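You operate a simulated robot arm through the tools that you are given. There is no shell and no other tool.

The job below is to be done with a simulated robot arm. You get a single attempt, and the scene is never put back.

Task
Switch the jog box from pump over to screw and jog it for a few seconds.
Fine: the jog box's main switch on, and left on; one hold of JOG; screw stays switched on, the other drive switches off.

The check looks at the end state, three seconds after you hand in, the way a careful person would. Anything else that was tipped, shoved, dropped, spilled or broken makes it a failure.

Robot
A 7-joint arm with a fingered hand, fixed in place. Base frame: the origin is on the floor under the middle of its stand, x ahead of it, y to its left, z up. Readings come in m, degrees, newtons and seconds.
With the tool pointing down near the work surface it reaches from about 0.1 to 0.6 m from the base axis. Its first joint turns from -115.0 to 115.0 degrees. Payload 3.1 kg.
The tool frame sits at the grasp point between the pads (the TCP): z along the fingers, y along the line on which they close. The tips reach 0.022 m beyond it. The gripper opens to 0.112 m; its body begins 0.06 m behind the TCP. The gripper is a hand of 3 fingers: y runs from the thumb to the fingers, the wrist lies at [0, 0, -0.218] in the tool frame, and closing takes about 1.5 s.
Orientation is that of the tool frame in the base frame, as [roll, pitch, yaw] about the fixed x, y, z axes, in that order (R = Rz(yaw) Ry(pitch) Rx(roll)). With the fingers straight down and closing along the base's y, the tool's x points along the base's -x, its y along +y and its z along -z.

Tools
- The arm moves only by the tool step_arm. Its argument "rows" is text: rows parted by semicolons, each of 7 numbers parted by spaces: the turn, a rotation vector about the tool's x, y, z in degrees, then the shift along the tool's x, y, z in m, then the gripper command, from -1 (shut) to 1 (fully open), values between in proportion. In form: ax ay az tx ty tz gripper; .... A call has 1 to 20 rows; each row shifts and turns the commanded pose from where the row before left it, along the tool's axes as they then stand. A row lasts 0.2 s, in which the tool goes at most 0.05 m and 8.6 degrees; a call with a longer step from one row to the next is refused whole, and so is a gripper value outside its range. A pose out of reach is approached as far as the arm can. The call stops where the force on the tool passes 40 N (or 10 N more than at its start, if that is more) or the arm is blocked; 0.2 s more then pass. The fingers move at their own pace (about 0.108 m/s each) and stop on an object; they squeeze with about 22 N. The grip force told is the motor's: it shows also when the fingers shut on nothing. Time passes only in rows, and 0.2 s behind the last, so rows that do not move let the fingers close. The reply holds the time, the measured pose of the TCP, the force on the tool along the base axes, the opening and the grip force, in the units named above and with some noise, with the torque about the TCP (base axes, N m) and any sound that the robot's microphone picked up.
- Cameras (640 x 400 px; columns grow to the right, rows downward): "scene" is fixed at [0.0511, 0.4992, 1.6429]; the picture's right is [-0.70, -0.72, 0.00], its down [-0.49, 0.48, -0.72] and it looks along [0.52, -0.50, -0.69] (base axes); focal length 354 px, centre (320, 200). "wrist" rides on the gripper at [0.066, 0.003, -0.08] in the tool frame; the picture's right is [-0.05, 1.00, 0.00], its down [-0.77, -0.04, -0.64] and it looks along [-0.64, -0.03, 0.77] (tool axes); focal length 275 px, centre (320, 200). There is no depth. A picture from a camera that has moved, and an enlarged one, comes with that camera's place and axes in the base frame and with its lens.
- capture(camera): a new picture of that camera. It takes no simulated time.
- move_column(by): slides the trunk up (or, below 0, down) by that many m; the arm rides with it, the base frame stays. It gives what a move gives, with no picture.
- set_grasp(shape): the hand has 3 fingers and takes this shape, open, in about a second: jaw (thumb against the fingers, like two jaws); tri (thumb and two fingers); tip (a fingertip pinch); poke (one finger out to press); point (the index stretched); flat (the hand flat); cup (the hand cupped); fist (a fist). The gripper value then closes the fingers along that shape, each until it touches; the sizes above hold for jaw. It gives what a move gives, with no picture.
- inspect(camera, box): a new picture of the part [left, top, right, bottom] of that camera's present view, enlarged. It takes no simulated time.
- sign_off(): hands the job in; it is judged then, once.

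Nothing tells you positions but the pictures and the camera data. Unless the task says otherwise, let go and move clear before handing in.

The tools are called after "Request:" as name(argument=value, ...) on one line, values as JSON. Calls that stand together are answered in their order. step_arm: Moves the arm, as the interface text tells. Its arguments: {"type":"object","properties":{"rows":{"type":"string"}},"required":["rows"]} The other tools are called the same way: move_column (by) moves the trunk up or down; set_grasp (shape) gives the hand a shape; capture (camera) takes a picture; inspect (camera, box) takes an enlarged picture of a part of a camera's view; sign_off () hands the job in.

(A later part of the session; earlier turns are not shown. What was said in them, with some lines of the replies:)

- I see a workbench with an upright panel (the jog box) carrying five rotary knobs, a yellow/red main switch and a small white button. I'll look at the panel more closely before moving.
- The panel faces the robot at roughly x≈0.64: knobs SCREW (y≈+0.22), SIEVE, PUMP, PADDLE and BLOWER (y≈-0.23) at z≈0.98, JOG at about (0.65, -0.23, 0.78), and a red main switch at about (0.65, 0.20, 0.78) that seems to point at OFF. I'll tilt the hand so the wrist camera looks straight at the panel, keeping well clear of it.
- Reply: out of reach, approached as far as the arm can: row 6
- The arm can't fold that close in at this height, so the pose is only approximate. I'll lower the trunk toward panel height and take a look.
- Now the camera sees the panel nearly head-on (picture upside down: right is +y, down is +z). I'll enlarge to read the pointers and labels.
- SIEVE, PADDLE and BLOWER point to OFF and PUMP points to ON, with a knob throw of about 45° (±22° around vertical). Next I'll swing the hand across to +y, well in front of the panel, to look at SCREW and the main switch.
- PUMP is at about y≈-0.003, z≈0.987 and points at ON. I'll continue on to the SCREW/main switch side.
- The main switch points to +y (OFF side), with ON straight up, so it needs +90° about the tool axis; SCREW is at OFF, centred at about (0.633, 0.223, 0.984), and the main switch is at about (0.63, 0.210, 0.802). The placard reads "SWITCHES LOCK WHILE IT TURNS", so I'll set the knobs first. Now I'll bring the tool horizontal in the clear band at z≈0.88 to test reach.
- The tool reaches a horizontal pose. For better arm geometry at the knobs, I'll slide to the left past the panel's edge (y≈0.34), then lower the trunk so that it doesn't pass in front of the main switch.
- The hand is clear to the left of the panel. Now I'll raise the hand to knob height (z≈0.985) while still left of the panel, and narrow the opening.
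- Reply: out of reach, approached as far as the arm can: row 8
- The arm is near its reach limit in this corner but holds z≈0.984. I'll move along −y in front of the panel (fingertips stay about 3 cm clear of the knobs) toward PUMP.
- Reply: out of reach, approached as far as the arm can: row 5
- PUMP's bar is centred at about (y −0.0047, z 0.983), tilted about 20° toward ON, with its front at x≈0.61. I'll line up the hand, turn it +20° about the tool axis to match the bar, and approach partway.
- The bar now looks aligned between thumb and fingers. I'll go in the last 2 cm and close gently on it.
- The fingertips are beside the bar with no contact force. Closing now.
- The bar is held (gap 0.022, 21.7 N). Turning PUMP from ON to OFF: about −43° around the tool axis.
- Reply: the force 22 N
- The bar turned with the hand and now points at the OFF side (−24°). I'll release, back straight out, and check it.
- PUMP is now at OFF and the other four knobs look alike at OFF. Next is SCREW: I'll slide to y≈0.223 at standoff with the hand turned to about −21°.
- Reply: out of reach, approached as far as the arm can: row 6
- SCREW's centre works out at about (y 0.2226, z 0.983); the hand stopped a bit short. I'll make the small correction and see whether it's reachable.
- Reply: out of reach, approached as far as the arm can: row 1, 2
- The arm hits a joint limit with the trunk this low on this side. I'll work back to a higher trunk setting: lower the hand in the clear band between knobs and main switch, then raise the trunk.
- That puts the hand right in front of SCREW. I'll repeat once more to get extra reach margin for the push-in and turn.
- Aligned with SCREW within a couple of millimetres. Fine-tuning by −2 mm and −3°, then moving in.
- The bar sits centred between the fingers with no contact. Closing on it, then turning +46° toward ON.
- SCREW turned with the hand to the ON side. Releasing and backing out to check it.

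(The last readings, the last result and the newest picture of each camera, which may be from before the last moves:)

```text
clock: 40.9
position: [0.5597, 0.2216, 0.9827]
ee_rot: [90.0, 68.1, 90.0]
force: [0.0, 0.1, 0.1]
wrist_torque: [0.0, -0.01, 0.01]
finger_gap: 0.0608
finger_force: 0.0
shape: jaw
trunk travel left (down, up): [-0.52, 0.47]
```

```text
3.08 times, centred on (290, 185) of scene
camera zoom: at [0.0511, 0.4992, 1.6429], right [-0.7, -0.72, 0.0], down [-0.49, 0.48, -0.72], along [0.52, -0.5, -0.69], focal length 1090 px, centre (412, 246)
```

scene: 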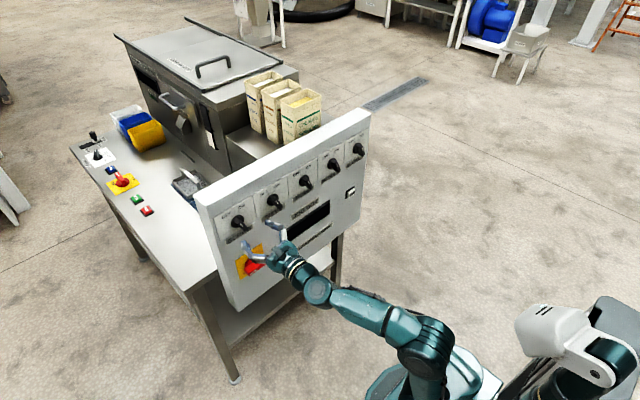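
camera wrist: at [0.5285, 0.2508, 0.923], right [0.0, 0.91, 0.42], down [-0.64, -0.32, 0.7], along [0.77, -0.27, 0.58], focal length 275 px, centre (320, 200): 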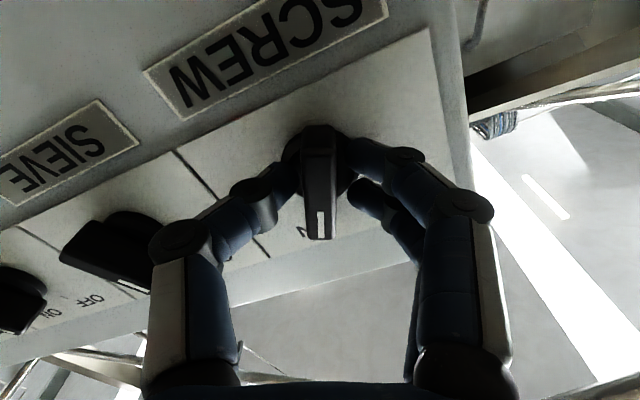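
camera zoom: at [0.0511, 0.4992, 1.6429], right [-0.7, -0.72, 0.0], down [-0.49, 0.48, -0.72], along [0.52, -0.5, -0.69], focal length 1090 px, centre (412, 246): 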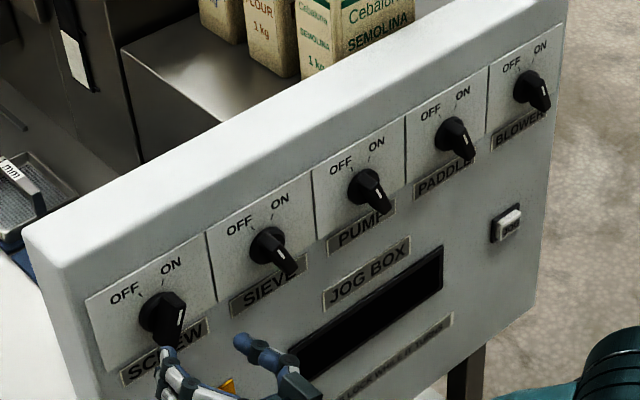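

SCREW now reads ON and the other four read OFF. Next is the main switch: I'll drop to the clear band and roll the hand to −90°, so it can straddle the horizontal red handle.

Request:
step_arm(rows="0 0 0 0.0364 -0.0207 0 0.1; 0 0 0 0.0364 -0.0207 0 0.1; 0 0 -8 0 0 0 0.1; 0 0 -8 0 0 0 0.1; 0 0 -8 0 0 0 0.1; 0 0 -8 0 0 0 0.1; 0 0 -8 0 0 0 0.1; 0 0 -8 0 0 0 0.1; 0 0 -8 0 0 0 0.1; 0 0 -8 0 0 0 0.1; 0 0 -8 0 0 0 0.1; 0 0 -8 0 0 0 0.1; 0 0 -8 0 0 0 0.1; 0 0 -8 0 0 0 0.1; 0 0 -8 0 0 0 0.1; 0 0 -8 0 0 0 0.1; 0 0 0 0 0 0 0.1; 0 0 0 0 0 0 0.1")

Request:
capture(camera="wrist")

Request:
capture(camera="scene")

```text
clock: 44.7
position: [0.5463, 0.1959, 0.8957]
ee_rot: [-90.0, 8.1, -90.3]
force: [-0.1, 0.3, -0.5]
wrist_torque: [-0.03, 0.01, 0.02]
finger_gap: 0.061
finger_force: 0.0
shape: jaw
out of reach, approached as far as the arm can: row 15, 16
trunk travel left (down, up): [-0.52, 0.47]
```

```text
taken
camera wrist: at [0.4666, 0.1311, 0.8834], right [0.0, 0.19, -0.98], down [-0.63, 0.76, 0.14], along [0.77, 0.62, 0.12], focal length 275 px, centre (320, 200)
```

wrist: 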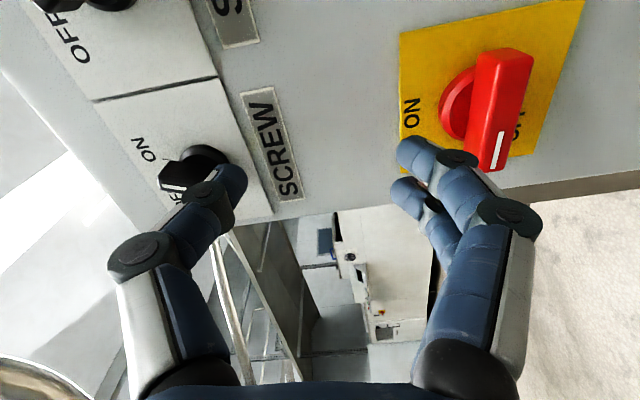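

```text
taken
```

scene: 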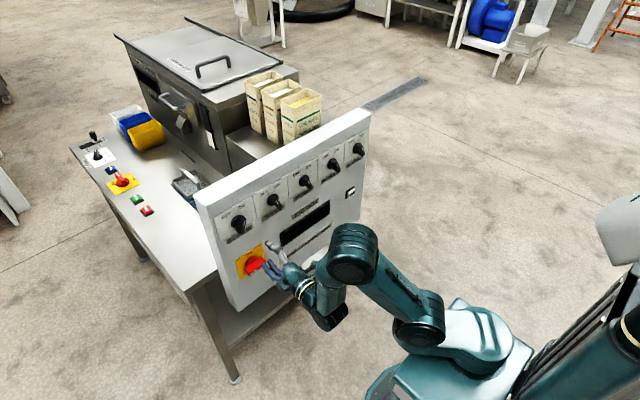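

The wrist roll limit stops at about −82°, which is close enough: gripping slightly skewed just nudges the handle in the wanted direction. I'll use −78° and centre the hand in front of the red handle, still at standoff.

Request:
step_arm(rows="0 0 4 0 0 0 0.1; 0 0 0 0.0027 0.0473 0 0.1; 0 0 0 0.0027 0.0473 0 0.1; 0 0 0 0 0 0 0.1; 0 0 0 0 0 0 0.1")

Request:
capture(camera="wrist")

```text
clock: 45.9
position: [0.5482, 0.2103, 0.8015]
ee_rot: [-90.0, 12.2, -90.1]
force: [0.7, 0.9, -0.2]
wrist_torque: [0.04, -0.02, 0.03]
finger_gap: 0.0613
finger_force: 0.0
shape: jaw
trunk travel left (down, up): [-0.52, 0.47]
```

```text
taken
camera wrist: at [0.4671, 0.1463, 0.785], right [0.0, 0.26, -0.97], down [-0.63, 0.75, 0.2], along [0.77, 0.61, 0.16], focal length 275 px, centre (320, 200)
```

wrist: 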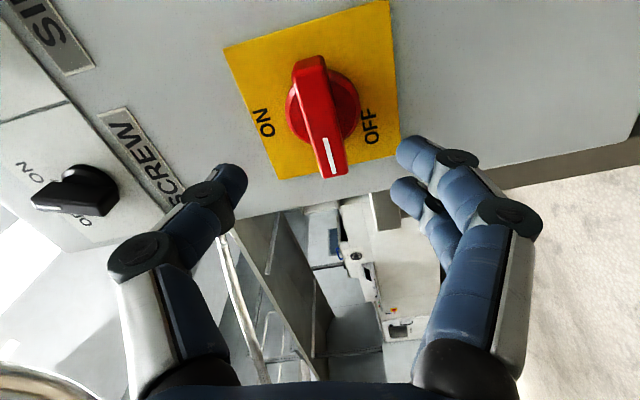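

Request:
inspect(camera="wrist", box=[220, 0, 420, 190])

```text
2.11 times, centred on (320, 95) of wrist
camera zoom: at [0.4671, 0.1463, 0.785], right [0.0, 0.26, -0.97], down [-0.63, 0.75, 0.2], along [0.77, 0.61, 0.16], focal length 580 px, centre (320, 421)
```

zoom: 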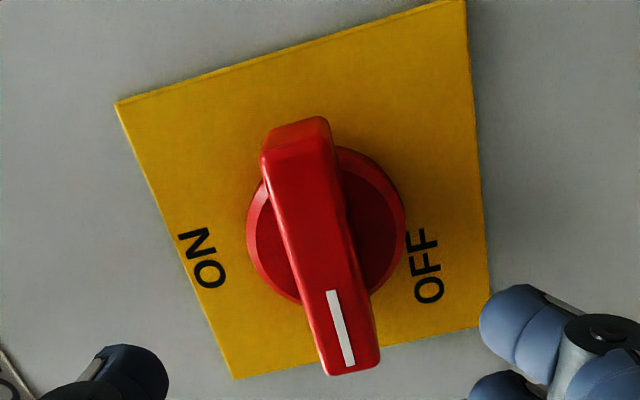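

The red switch is centred at about (0.211, 0.7995) with the handle exactly horizontal and pointing to +y; ON is straight above. The hand is already centred, so I'll move in.

Request:
step_arm(rows="0 0 0 0 0 0.012 0.1; 0 0 0 0 0 0.012 0.1; 0 0 0 0 0 0.012 0.1; 0 0 0 0 0 0.008 0.1; 0 0 0 0 0 0.008 0.1; 0 0 0 0 0 0 0.1; 0 0 0 0 0 0 0.1")

Request:
capture(camera="wrist")

```text
clock: 47.5
position: [0.5998, 0.2104, 0.8024]
ee_rot: [-90.1, 12.1, -90.0]
force: [0.4, -0.5, -0.4]
wrist_torque: [-0.02, -0.01, -0.02]
finger_gap: 0.0612
finger_force: 0.0
shape: jaw
trunk travel left (down, up): [-0.52, 0.47]
```

```text
taken
camera wrist: at [0.5194, 0.1461, 0.7851], right [0.0, 0.26, -0.97], down [-0.63, 0.75, 0.2], along [0.77, 0.61, 0.16], focal length 275 px, centre (320, 200)
```

wrist: 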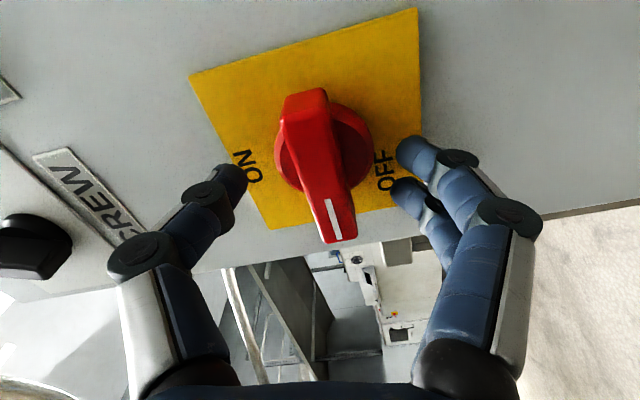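

Request:
step_arm(rows="0 0 0 0 0 0.004 0.1; 0 0 0 0 0 0.004 0.1; 0 0 0 0 0 0 0.1; 0 0 0 0 0 0 -0.3; 0 0 0 0 0 0 -0.6; 0 0 0 0 0 0 -1; 0 0 0 0 0 0 -1; 0 0 0 0 0 0 -1; 0 0 0 0 0 0 -1; 0 0 0 0 0 0 -1")

Request:
capture(camera="wrist")

```text
clock: 49.7
position: [0.6073, 0.2108, 0.8014]
ee_rot: [-90.0, 12.1, -90.0]
force: [-14.5, -1.4, -8.2]
wrist_torque: [0.03, 0.42, 0.07]
finger_gap: 0.0311
finger_force: 21.8
shape: jaw
trunk travel left (down, up): [-0.52, 0.47]
```

```text
taken
camera wrist: at [0.5257, 0.1463, 0.7848], right [0.0, 0.25, -0.97], down [-0.63, 0.75, 0.2], along [0.77, 0.61, 0.16], focal length 275 px, centre (320, 200)
```

wrist: 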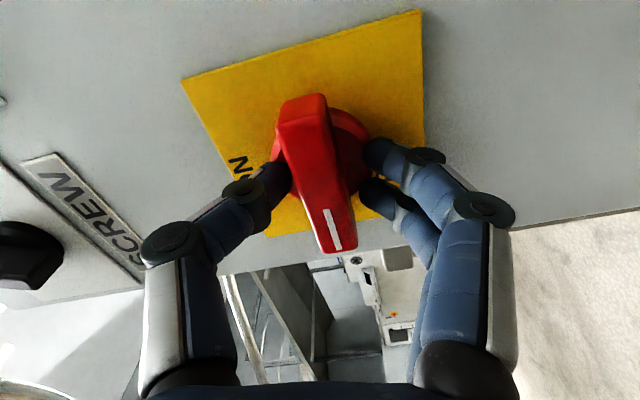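

The handle is gripped. Turning it +42° first, then checking.

Request:
step_arm(rows="0 0 6 0 0 0 -1; 0 0 6 0 0 0 -1; 0 0 6 0 0 0 -1; 0 0 6 0 0 0 -1; 0 0 6 0 0 0 -1; 0 0 6 0 0 0 -1; 0 0 6 0 0 0 -1; 0 0 0 0 0 0 -1")

Request:
capture(camera="wrist")

```text
clock: 51.5
position: [0.6074, 0.2093, 0.8024]
ee_rot: [-90.1, 54.1, -90.1]
force: [-29.4, -8.9, -18.1]
wrist_torque: [-0.03, 0.49, -0.07]
finger_gap: 0.0313
finger_force: 22.4
shape: jaw
trunk travel left (down, up): [-0.52, 0.47]
```

```text
taken
camera wrist: at [0.526, 0.1733, 0.7467], right [0.0, 0.84, -0.55], down [-0.63, 0.42, 0.65], along [0.77, 0.35, 0.53], focal length 275 px, centre (320, 200)
```

wrist: 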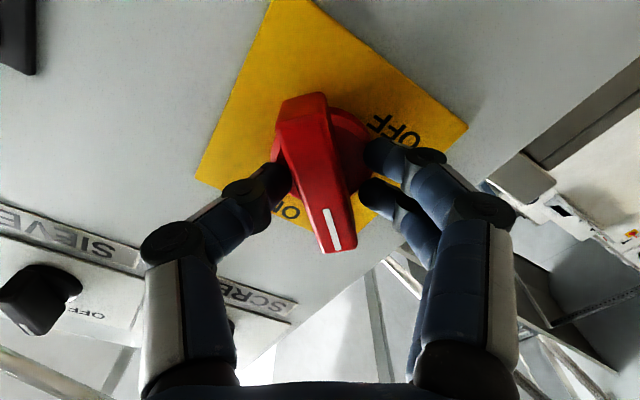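

The handle follows (about halfway). Side forces are building, so I'll ease the hand back and down a couple of millimetres while continuing the turn.

Request:
step_arm(rows="0 0 0 0.0022 0.0004 -0.003 -1; 0 0 6 0 0 0 -1; 0 0 6 0 0 0 -1; 0 0 6 0 0 0 -1; 0 0 6 0 0 0 -1; 0 0 0 0 0 0 -1")

Request:
capture(camera="wrist")

```text
clock: 52.9
position: [0.6065, 0.2104, 0.8017]
ee_rot: [-88.6, 78.3, -88.8]
force: [9.6, 3.1, 9.3]
wrist_torque: [0.06, -0.24, 0.09]
finger_gap: 0.0293
finger_force: 22.4
shape: jaw
trunk travel left (down, up): [-0.52, 0.47]
```

```text
taken
camera wrist: at [0.5251, 0.1993, 0.7355], right [0.0, 0.99, -0.16], down [-0.64, 0.12, 0.76], along [0.77, 0.1, 0.63], focal length 275 px, centre (320, 200)
```

wrist: 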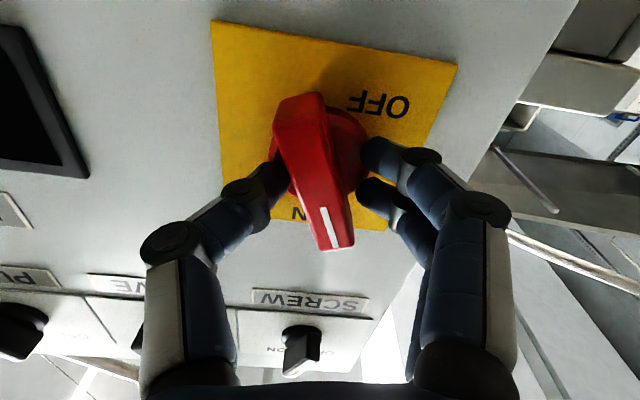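

Now about −24° of handle travel remain. Continuing +24°.

Request:
step_arm(rows="0 0 6 0 0 0 -1; 0 0 6 0 0 0 -1; 0 0 6 0 0 0 -1; 0 0 6 0 0 0 -1; 0 0 0 0 0 0 -1")

Request:
capture(camera="wrist")

```text
clock: 54.1
position: [0.6043, 0.2102, 0.7986]
ee_rot: [90.2, 77.8, 90.2]
force: [0.7, 3.1, 5.8]
wrist_torque: [-0.02, -0.12, 0.21]
finger_gap: 0.0266
finger_force: 21.9
shape: jaw
trunk travel left (down, up): [-0.52, 0.47]
```

```text
taken
camera wrist: at [0.5236, 0.2265, 0.7356], right [0.0, 0.97, 0.26], down [-0.64, -0.2, 0.75], along [0.77, -0.16, 0.61], focal length 275 px, centre (320, 200)
```

wrist: 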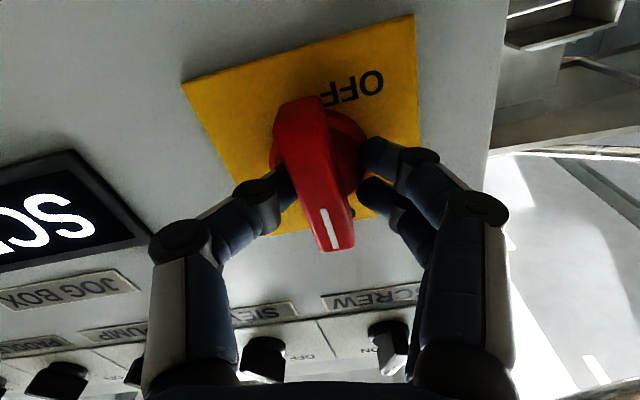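

The display lit up with "SC…", so the main switch is on. Releasing, backing off, and checking the handle.

Request:
step_arm(rows="0 0 0 0 0 0 -0.5; 0 0 0 0 0 0 0; 0 0 0 0 0 0 0.1; 0 0 0 0 0 0 0.1; 0 0 0 0 0 0 0.1; 0 0 0 0 0 -0.01 0.1; 0 0 0 0 0 -0.015 0.1; 0 0 0 0 0 -0.015 0.1; 0 0 0 0 0 -0.01 0.1; 0 0 0 0 0 0 0.1")

Request:
capture(camera="wrist")

Request:
inspect(camera="scene", box=[190, 120, 380, 290])

```text
clock: 56.3
position: [0.5558, 0.2099, 0.8006]
ee_rot: [89.9, 77.9, 89.7]
force: [-0.8, -0.3, 0.1]
wrist_torque: [0.01, -0.01, -0.02]
finger_gap: 0.0611
finger_force: 0.0
shape: jaw
trunk travel left (down, up): [-0.52, 0.47]
```

```text
taken
camera wrist: at [0.4746, 0.2266, 0.736], right [0.0, 0.97, 0.26], down [-0.64, -0.2, 0.75], along [0.77, -0.16, 0.62], focal length 275 px, centre (320, 200)
```

wrist: 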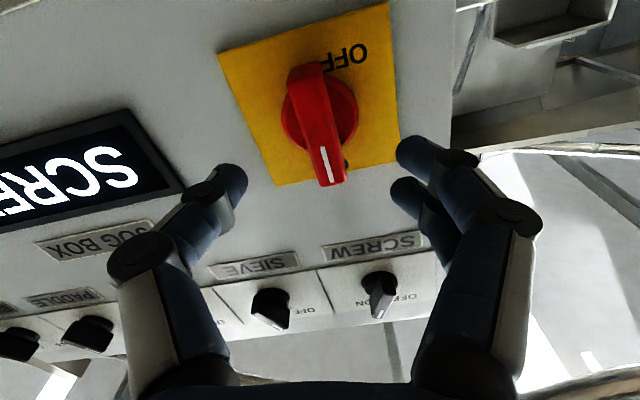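

```text
2.35 times, centred on (285, 205) of scene
camera zoom: at [0.0511, 0.4992, 1.6429], right [-0.7, -0.72, 0.0], down [-0.49, 0.48, -0.72], along [0.52, -0.5, -0.69], focal length 834 px, centre (402, 188)
```

zoom: 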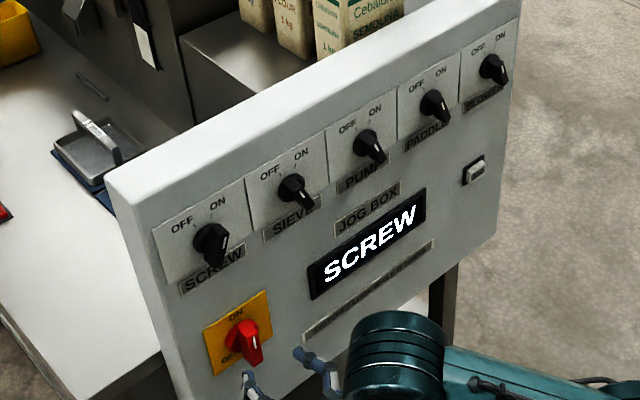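

Main switch is ON (handle up) and the display reads "SCREW". Next I'll level the hand and slide across in front of the display to JOG at about (y −0.22, z 0.80), staying at standoff.

Request:
step_arm(rows="0 0 -6 0 0 0 0.1; 0 0 -6 0 0 0 0.1; 0 0 0 0 -0.048 0 0.1; 0 0 0 0 -0.048 0 0.1; 0 0 0 0 -0.048 0 0.1; 0 0 0 0 -0.048 0 0.1; 0 0 0 0 -0.048 0 0.1; 0 0 0 0 -0.048 0 0.1; 0 0 0 0 -0.048 0 0.1; 0 0 0 0 -0.048 0 0.1; 0 0 0 0 -0.046 0 0.1; 0 0 0 0 0 0 0.1; 0 0 0 0 0 0 0.1")

Request:
capture(camera="wrist")

Request:
capture(camera="scene")

```text
clock: 59.1
position: [0.5534, -0.2238, 0.797]
ee_rot: [75.5, 89.9, 75.4]
force: [0.1, 0.0, 0.2]
wrist_torque: [-0.02, -0.07, -0.04]
finger_gap: 0.061
finger_force: 0.1
shape: jaw
trunk travel left (down, up): [-0.52, 0.47]
```

```text
taken
camera wrist: at [0.4744, -0.2206, 0.7304], right [0.0, 1.0, 0.05], down [-0.64, -0.04, 0.77], along [0.77, -0.03, 0.64], focal length 275 px, centre (320, 200)
```

wrist: 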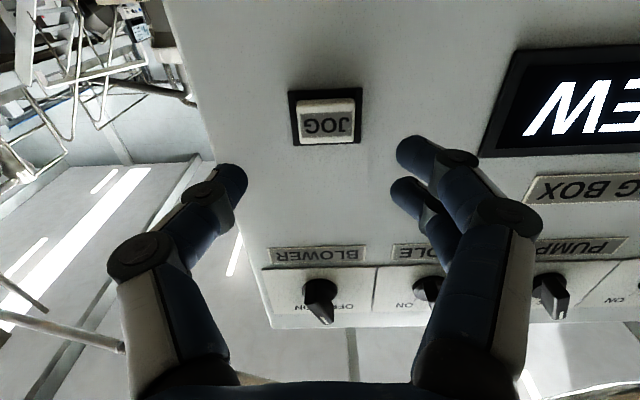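

```text
taken
```

scene: 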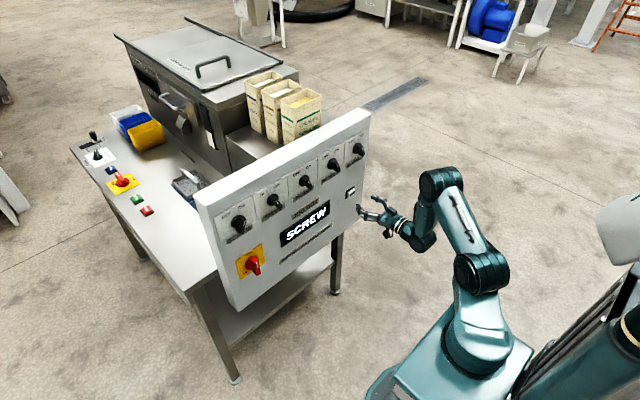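

JOG is centred at about (0.63, −0.220, 0.798). I'll back off a little more and change to the poke shape, then see where the pressing fingertip is.

Request:
step_arm(rows="0 0 0 0 0 -0.015 0.1; 0 0 0 0 0 -0.015 0.1; 0 0 0 0 0 0 0.1")

Request:
set_grasp(shape="poke")

Request:
capture(camera="wrist")

Request:
inspect(camera="scene", box=[320, 160, 440, 250])

```text
clock: 59.9
position: [0.5248, -0.2226, 0.7979]
ee_rot: [81.7, 89.9, 81.5]
force: [0.3, -1.3, 0.1]
wrist_torque: [0.0, 0.03, -0.03]
finger_gap: 0.0614
finger_force: 0.0
shape: jaw
trunk travel left (down, up): [-0.52, 0.47]
```

```text
clock: 60.8
position: [0.5243, -0.2215, 0.7979]
ee_rot: [76.4, 89.9, 76.2]
force: [-1.3, -0.6, -0.9]
wrist_torque: [0.0, 0.0, -0.02]
finger_gap: 0.0001
finger_force: 0.1
shape: poke
trunk travel left (down, up): [-0.52, 0.47]
```

```text
taken
camera wrist: at [0.4441, -0.2184, 0.731], right [0.0, 1.0, 0.05], down [-0.64, -0.04, 0.77], along [0.77, -0.03, 0.64], focal length 275 px, centre (320, 200)
```

wrist: 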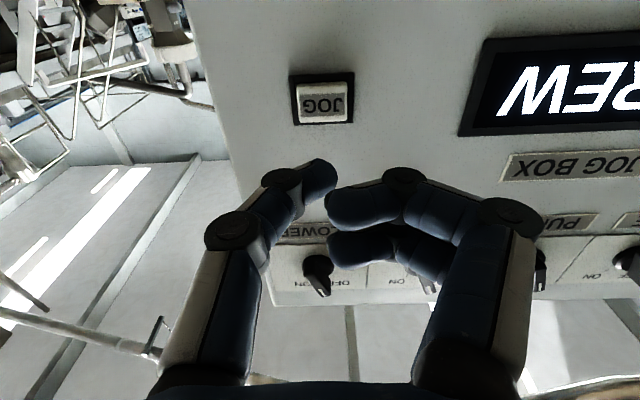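

```text
4.44 times, centred on (380, 205) of scene
camera zoom: at [0.0511, 0.4992, 1.6429], right [-0.7, -0.72, 0.0], down [-0.49, 0.48, -0.72], along [0.52, -0.5, -0.69], focal length 1575 px, centre (53, 178)
```

zoom: 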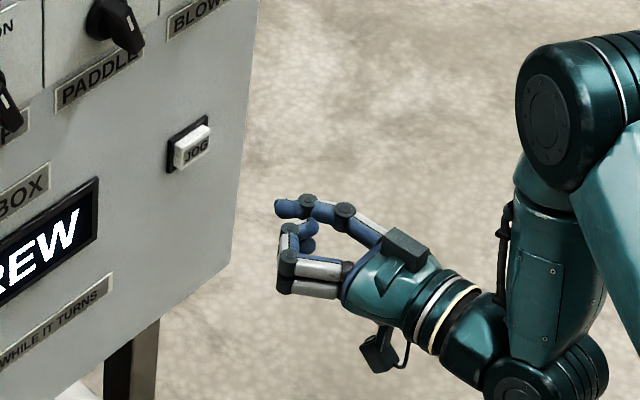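

In the poke shape the thumb's tip lies on the tool axis about 2 cm ahead of the TCP, with the other fingers curled behind it, and it is lined up with JOG within about 2 mm. I'll hold the shape with the gripper at 1 and approach to about 1 cm from the button.

Request:
step_arm(rows="0 0 0 0 0 0 1; 0 0 0 0 0 0 1; 0 0 0 0 0 0 1")

Request:
capture(camera="wrist")

```text
clock: 61.6
position: [0.5243, -0.2214, 0.7977]
ee_rot: [75.6, 90.0, 75.3]
force: [0.3, 0.5, 0.1]
wrist_torque: [-0.03, -0.02, 0.0]
finger_gap: 0.0
finger_force: 0.1
shape: poke
trunk travel left (down, up): [-0.52, 0.47]
```

```text
taken
camera wrist: at [0.4441, -0.2184, 0.731], right [0.0, 1.0, 0.05], down [-0.64, -0.04, 0.77], along [0.77, -0.03, 0.64], focal length 275 px, centre (320, 200)
```

wrist: 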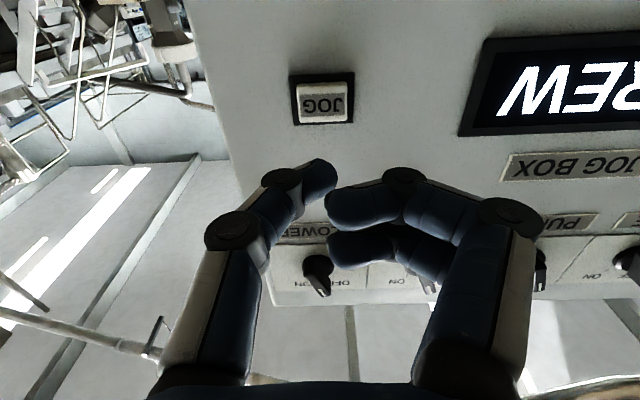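

Request:
step_arm(rows="0 0 0 0 0 0.018 1; 0 0 0 0 0 0.018 1; 0 0 0 0 0 0.015 1; 0 0 0 0 0 0.01 1; 0 0 0 0 0 0 1; 0 0 0 0 0 0 1")

Request:
inspect(camera="wrist", box=[220, 60, 460, 240])

Request:
inspect(camera="scene", box=[310, 160, 410, 240])

```text
clock: 63.0
position: [0.5855, -0.221, 0.7984]
ee_rot: [76.2, 90.0, 76.0]
force: [0.5, 0.6, -0.9]
wrist_torque: [0.02, -0.01, 0.04]
finger_gap: 0.0002
finger_force: 0.1
shape: poke
trunk travel left (down, up): [-0.52, 0.47]
```

```text
2.22 times, centred on (340, 150) of wrist
camera zoom: at [0.5049, -0.2177, 0.7324], right [0.0, 1.0, 0.05], down [-0.64, -0.04, 0.77], along [0.77, -0.03, 0.64], focal length 612 px, centre (276, 311)
```

zoom: 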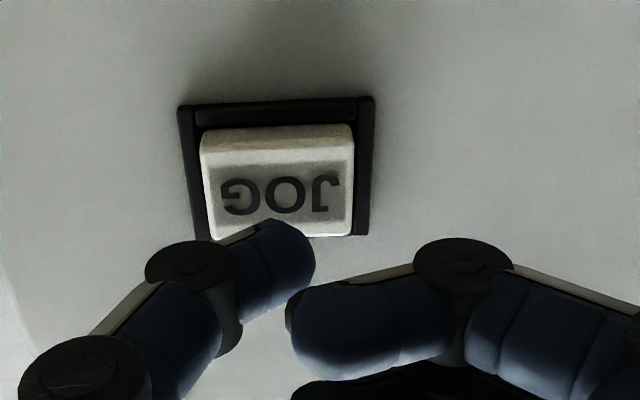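

```text
5.00 times, centred on (360, 200) of scene
camera zoom: at [0.0511, 0.4992, 1.6429], right [-0.7, -0.72, 0.0], down [-0.49, 0.48, -0.72], along [0.52, -0.5, -0.69], focal length 1772 px, centre (120, 200)
```

zoom: 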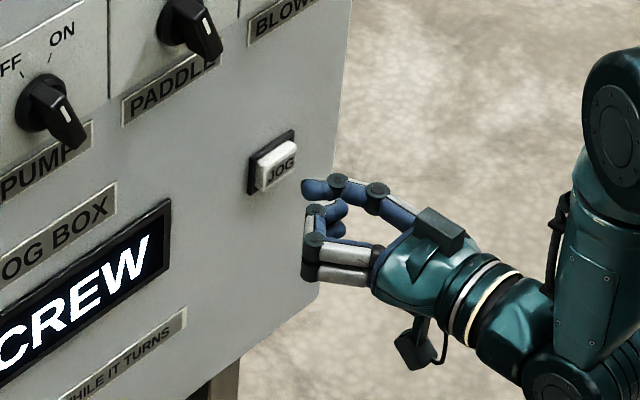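

The tool axis points at the middle of the JOG face, with about 2–2.5 cm to go. I'll creep closer without pressing yet.

Request:
step_arm(rows="0 0 0 0 0 0.005 1; 0 0 0 0 0 0.005 1; 0 0 0 0 0 0.004 1; 0 0 0 0 0 0 1")

Request:
inspect(camera="wrist", box=[220, 60, 460, 240])

Request:
inspect(camera="scene", box=[320, 165, 400, 225])

```text
clock: 64.0
position: [0.5981, -0.2206, 0.7996]
ee_rot: [70.0, 89.8, 69.7]
force: [-0.1, -0.3, -0.2]
wrist_torque: [-0.02, -0.01, -0.02]
finger_gap: 0.0
finger_force: 0.0
shape: poke
trunk travel left (down, up): [-0.52, 0.47]
```

```text
2.22 times, centred on (340, 150) of wrist
camera zoom: at [0.5186, -0.217, 0.733], right [0.0, 1.0, 0.05], down [-0.64, -0.04, 0.77], along [0.77, -0.03, 0.64], focal length 612 px, centre (276, 311)
```

zoom: 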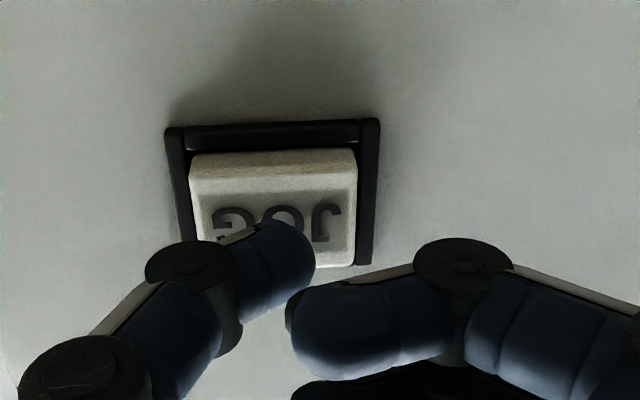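

```text
6.67 times, centred on (360, 195) of scene
camera zoom: at [0.0511, 0.4992, 1.6429], right [-0.7, -0.72, 0.0], down [-0.49, 0.48, -0.72], along [0.52, -0.5, -0.69], focal length 2362 px, centre (53, 233)
```

zoom: 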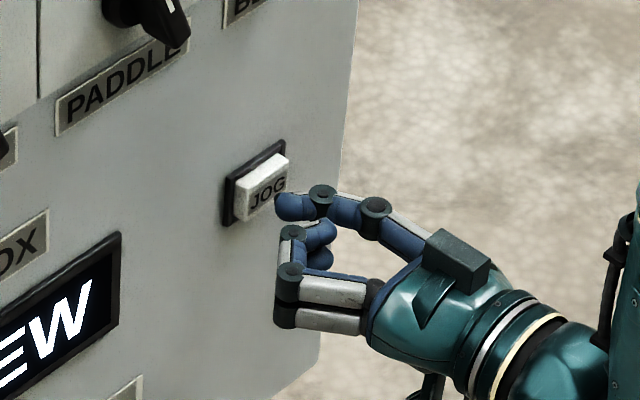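

About 1 cm to go. Pressing in steadily now (a monotonic push, so it stays one single hold).

Request:
step_arm(rows="0 0 0 0 0 0.003 1; 0 0 0 0 0 0.003 1; 0 0 0 0 0 0.003 1; 0 0 0 0 0 0.003 1")

Request:
inspect(camera="scene", box=[270, 165, 400, 260])

```text
clock: 65.0
position: [0.6098, -0.2206, 0.7988]
ee_rot: [87.6, 89.9, 87.3]
force: [-4.9, 0.4, -1.8]
wrist_torque: [0.01, 0.03, 0.02]
finger_gap: 0.0
finger_force: 0.0
shape: poke
trunk travel left (down, up): [-0.52, 0.47]
heard: click
```

```text
4.21 times, centred on (335, 212) of scene
camera zoom: at [0.0511, 0.4992, 1.6429], right [-0.7, -0.72, 0.0], down [-0.49, 0.48, -0.72], along [0.52, -0.5, -0.69], focal length 1492 px, centre (257, 147)
```

zoom: 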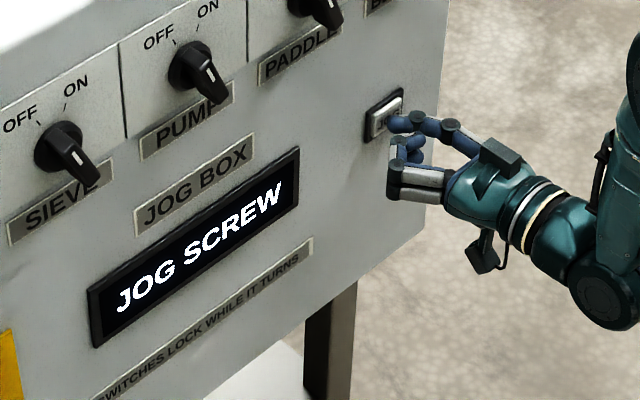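

There was a click and the display reads "JOG SCREW": it is jogging. I'll press a touch firmer and hold for about 3.5 s.

Request:
step_arm(rows="0 0 0 0 0 0.0015 1; 0 0 0 0 0 0 1; 0 0 0 0 0 0 1; 0 0 0 0 0 0 1; 0 0 0 0 0 0 1; 0 0 0 0 0 0 1; 0 0 0 0 0 0 1; 0 0 0 0 0 0 1; 0 0 0 0 0 0 1; 0 0 0 0 0 0 1; 0 0 0 0 0 0 1; 0 0 0 0 0 0 1; 0 0 0 0 0 0 1; 0 0 0 0 0 0 1; 0 0 0 0 0 0 1; 0 0 0 0 0 0 1; 0 0 0 0 0 0 1")

Request:
inspect(camera="scene", box=[200, 130, 400, 290])

```text
clock: 68.6
position: [0.6108, -0.2212, 0.798]
ee_rot: [58.3, 89.8, 58.2]
force: [-8.5, -2.6, -1.0]
wrist_torque: [0.0, 0.03, -0.06]
finger_gap: 0.0004
finger_force: 0.0
shape: poke
trunk travel left (down, up): [-0.52, 0.47]
```

```text
2.50 times, centred on (300, 210) of scene
camera zoom: at [0.0511, 0.4992, 1.6429], right [-0.7, -0.72, 0.0], down [-0.49, 0.48, -0.72], along [0.52, -0.5, -0.69], focal length 886 px, centre (370, 175)
```

zoom: 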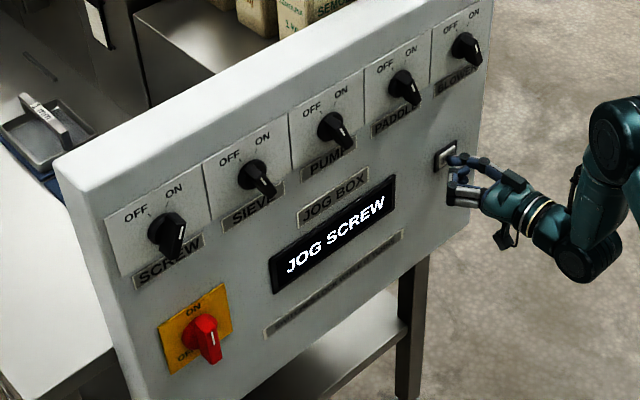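

Still jogging steadily after about 3.7 s. Now I'll release in one clean motion and back away.

Request:
step_arm(rows="0 0 0 0 0 -0.02 1; 0 0 0 0 0 -0.03 1; 0 0 0 0 0 -0.02 1; 0 0 0 0 0 -0.01 1; 0 0 0 0 0 0 1; 0 0 0 0 0 0 1")

Request:
inspect(camera="scene", box=[200, 130, 400, 290])

Request:
capture(camera="scene")

Request:
capture(camera="wrist")

```text
clock: 70.0
position: [0.532, -0.221, 0.7974]
ee_rot: [76.1, 89.9, 75.9]
force: [0.0, -0.7, -0.1]
wrist_torque: [-0.03, 0.01, 0.0]
finger_gap: 0.0
finger_force: 0.0
shape: poke
trunk travel left (down, up): [-0.52, 0.47]
```

```text
2.50 times, centred on (300, 210) of scene
camera zoom: at [0.0511, 0.4992, 1.6429], right [-0.7, -0.72, 0.0], down [-0.49, 0.48, -0.72], along [0.52, -0.5, -0.69], focal length 886 px, centre (370, 175)
```

zoom: 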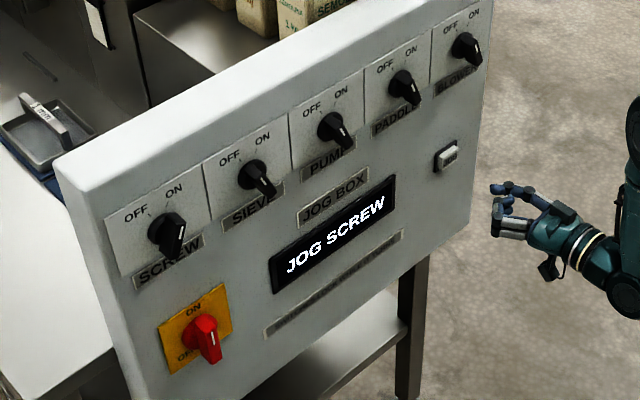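

```text
taken
```

scene: 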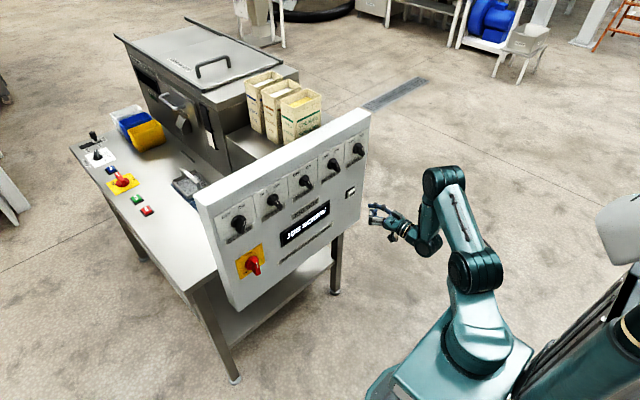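

```text
taken
camera wrist: at [0.4516, -0.2177, 0.7318], right [0.0, 1.0, 0.05], down [-0.64, -0.04, 0.77], along [0.77, -0.03, 0.64], focal length 275 px, centre (320, 200)
```

wrist: 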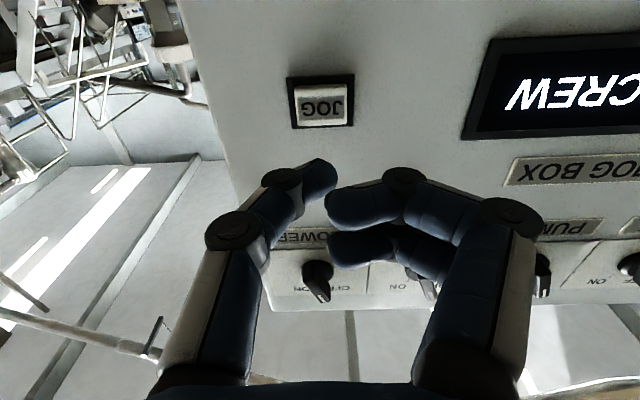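

The button is back out, but the display still reads "JOG SCREW". I'll wait a couple of seconds to see whether it's a run-down or just the last message.

Request:
step_arm(rows="0 0 0 0 0 0 1; 0 0 0 0 0 0 1; 0 0 0 0 0 0 1; 0 0 0 0 0 0 1; 0 0 0 0 0 0 1; 0 0 0 0 0 0 1; 0 0 0 0 0 0 1; 0 0 0 0 0 0 1; 0 0 0 0 0 0 1; 0 0 0 0 0 0 1")

Request:
inspect(camera="scene", box=[200, 130, 400, 290])

Request:
inspect(camera="wrist", box=[260, 50, 390, 150])

```text
clock: 72.2
position: [0.5321, -0.2211, 0.7971]
ee_rot: [75.7, 90.0, 75.7]
force: [-0.2, -0.4, 0.2]
wrist_torque: [-0.02, 0.01, 0.01]
finger_gap: 0.0
finger_force: 0.0
shape: poke
trunk travel left (down, up): [-0.52, 0.47]
```

```text
2.50 times, centred on (300, 210) of scene
camera zoom: at [0.0511, 0.4992, 1.6429], right [-0.7, -0.72, 0.0], down [-0.49, 0.48, -0.72], along [0.52, -0.5, -0.69], focal length 886 px, centre (370, 175)
```

zoom: 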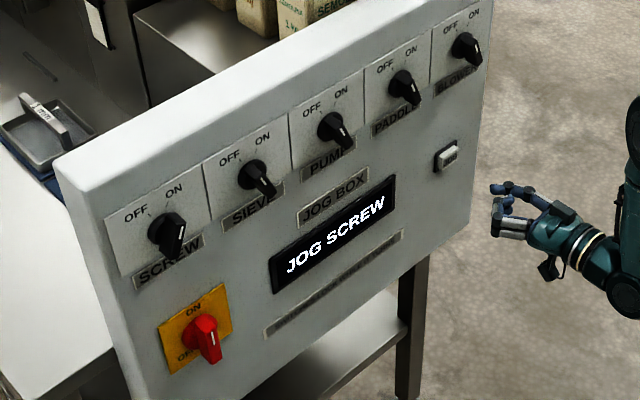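

```text
4.00 times, centred on (325, 100) of wrist
camera zoom: at [0.4517, -0.2177, 0.7318], right [0.0, 1.0, 0.05], down [-0.64, -0.04, 0.77], along [0.77, -0.03, 0.64], focal length 1101 px, centre (300, 600)
```

zoom: 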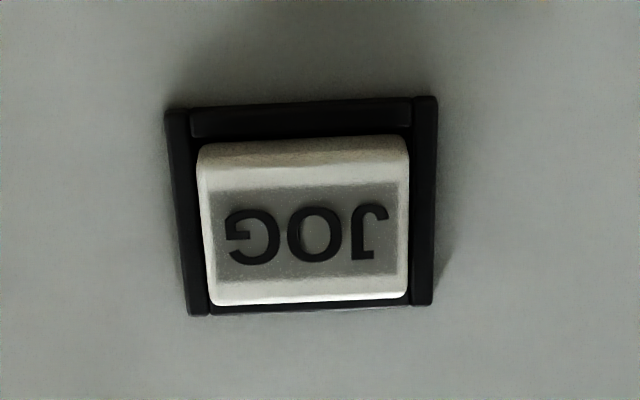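

Request:
step_arm(rows="0 0 0 0 0 0 1; 0 0 0 0 0 0 1; 0 0 0 0 0 0 1; 0 0 0 0 0 0 1; 0 0 0 0 0 0 1; 0 0 0 0 0 0 1; 0 0 0 0 0 0 1; 0 0 0 0 0 0 1; 0 0 0 0 0 0 1; 0 0 0 0 0 0 1; 0 0 0 0 0 0 1; 0 0 0 0 0 0 1; 0 0 0 0 0 0 1; 0 0 0 0 0 0 1; 0 0 0 0 0 0 1; 0 0 0 0 0 0 1; 0 0 0 0 0 0 1; 0 0 0 0 0 0 1; 0 0 0 0 0 0 1; 0 0 0 0 0 0 1")

Request:
inspect(camera="scene", box=[200, 130, 400, 290])

Request:
inspect(camera="scene", box=[60, 10, 340, 230])

```text
clock: 76.4
position: [0.5322, -0.2206, 0.799]
ee_rot: [76.0, 90.0, 75.8]
force: [-0.3, 0.4, 0.0]
wrist_torque: [0.01, -0.01, -0.01]
finger_gap: 0.0002
finger_force: 0.0
shape: poke
trunk travel left (down, up): [-0.52, 0.47]
```

```text
2.50 times, centred on (300, 210) of scene
camera zoom: at [0.0511, 0.4992, 1.6429], right [-0.7, -0.72, 0.0], down [-0.49, 0.48, -0.72], along [0.52, -0.5, -0.69], focal length 886 px, centre (370, 175)
```

zoom: 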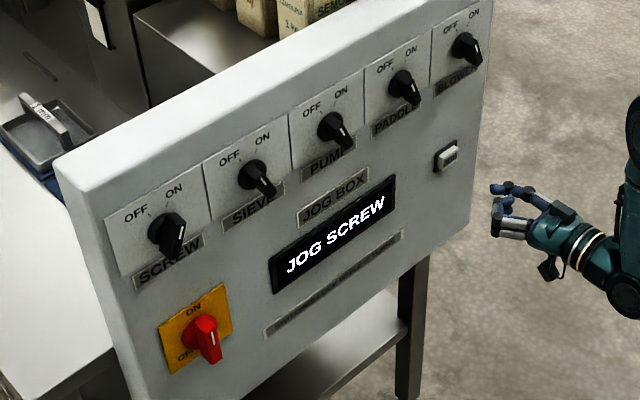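

```text
1.82 times, centred on (200, 120) of scene
camera zoom: at [0.0511, 0.4992, 1.6429], right [-0.7, -0.72, 0.0], down [-0.49, 0.48, -0.72], along [0.52, -0.5, -0.69], focal length 644 px, centre (538, 346)
```

zoom: 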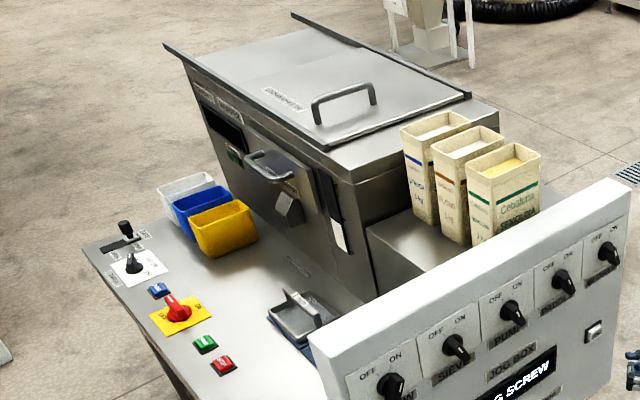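

Request:
inspect(camera="scene", box=[310, 160, 410, 240])

Request:
inspect(camera="wrist", box=[220, 60, 460, 240])

```text
5.00 times, centred on (360, 200) of scene
camera zoom: at [0.0511, 0.4992, 1.6429], right [-0.7, -0.72, 0.0], down [-0.49, 0.48, -0.72], along [0.52, -0.5, -0.69], focal length 1772 px, centre (120, 200)
```

zoom: 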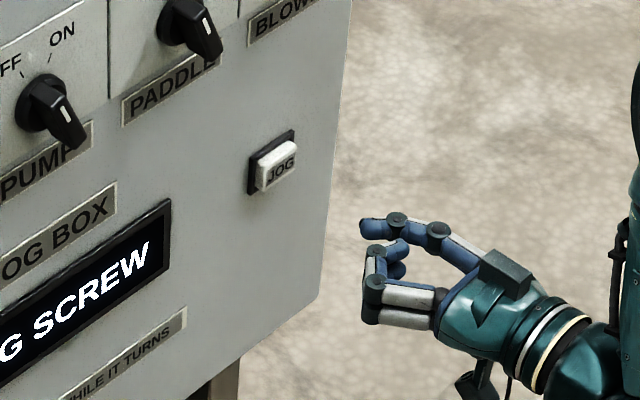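

```text
2.22 times, centred on (340, 150) of wrist
camera zoom: at [0.4517, -0.2177, 0.7318], right [0.0, 1.0, 0.05], down [-0.64, -0.04, 0.77], along [0.77, -0.03, 0.64], focal length 612 px, centre (276, 311)
```

zoom: 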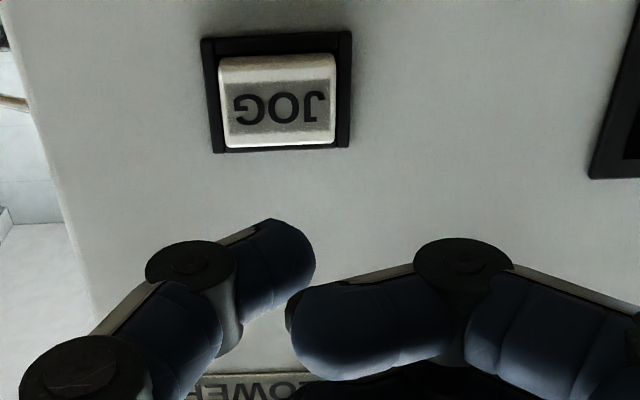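

JOG is fully out, exactly as it was before the press, so the display is just showing the last jog. SCREW is on, the other four drives are off, and the main switch is on. I'll move the hand a bit further clear before handing in.

Request:
step_arm(rows="0 0 0 0 -0.04 -0.01 1; 0 0 0 0 -0.04 -0.01 1; 0 0 0 0 -0.04 -0.01 1; 0 0 0 0 0 0 1; 0 0 0 0 0 0 1")

Request:
capture(camera="scene")

Request:
inspect(camera="scene", box=[200, 180, 300, 300])

```text
clock: 77.6
position: [0.5016, -0.3416, 0.7972]
ee_rot: [76.2, 90.0, 76.2]
force: [0.6, -1.0, -0.6]
wrist_torque: [-0.02, 0.04, 0.01]
finger_gap: 0.0002
finger_force: 0.1
shape: poke
trunk travel left (down, up): [-0.52, 0.47]
```

```text
taken
```

scene: 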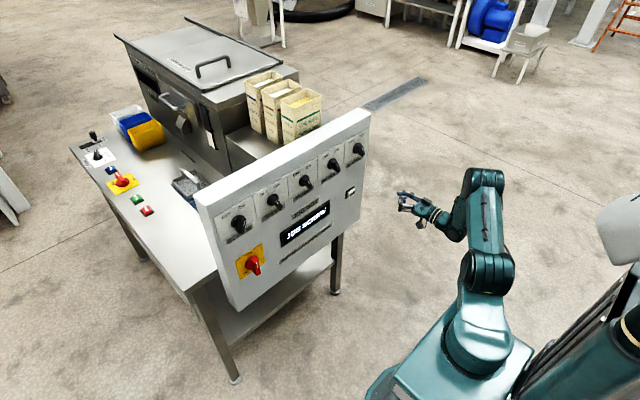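

```text
3.33 times, centred on (250, 240) of scene
camera zoom: at [0.0511, 0.4992, 1.6429], right [-0.7, -0.72, 0.0], down [-0.49, 0.48, -0.72], along [0.52, -0.5, -0.69], focal length 1181 px, centre (553, 67)
```

zoom: 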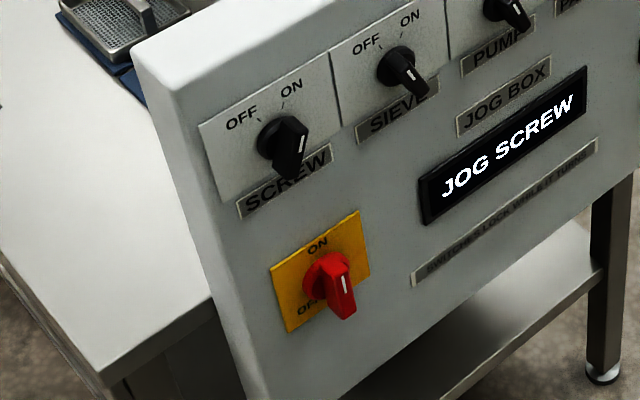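

The main switch points to ON, SCREW is ON, PUMP, SIEVE, PADDLE and BLOWER are OFF, and JOG was held once for about 4 s and released. Nothing else was touched and the arm is clear, so I'm handing in.

Request:
sign_off()

```text
The job is handed in.
```

The jog box is switched from pump to screw, and I jogged it once, holding JOG for about four seconds. I've handed the job in.

- **Main switch:** it was off, so I turned it on and left it on.
- **Drive switches:** SCREW is on. PUMP is off, and SIEVE, PADDLE and BLOWER were already off.
- **JOG:** there was one click when I pressed it, and the display changed to "JOG SCREW". The button came fully back out when I let go.

**Display:** it still read "JOG SCREW" about eight seconds after I released the button. I took that as the last message rather than the screw still turning, but I couldn't see the screw itself to confirm. I didn't press JOG again, because the job allowed only one hold.

The arm is clear of the panel. I saw nothing else moved or knocked over.
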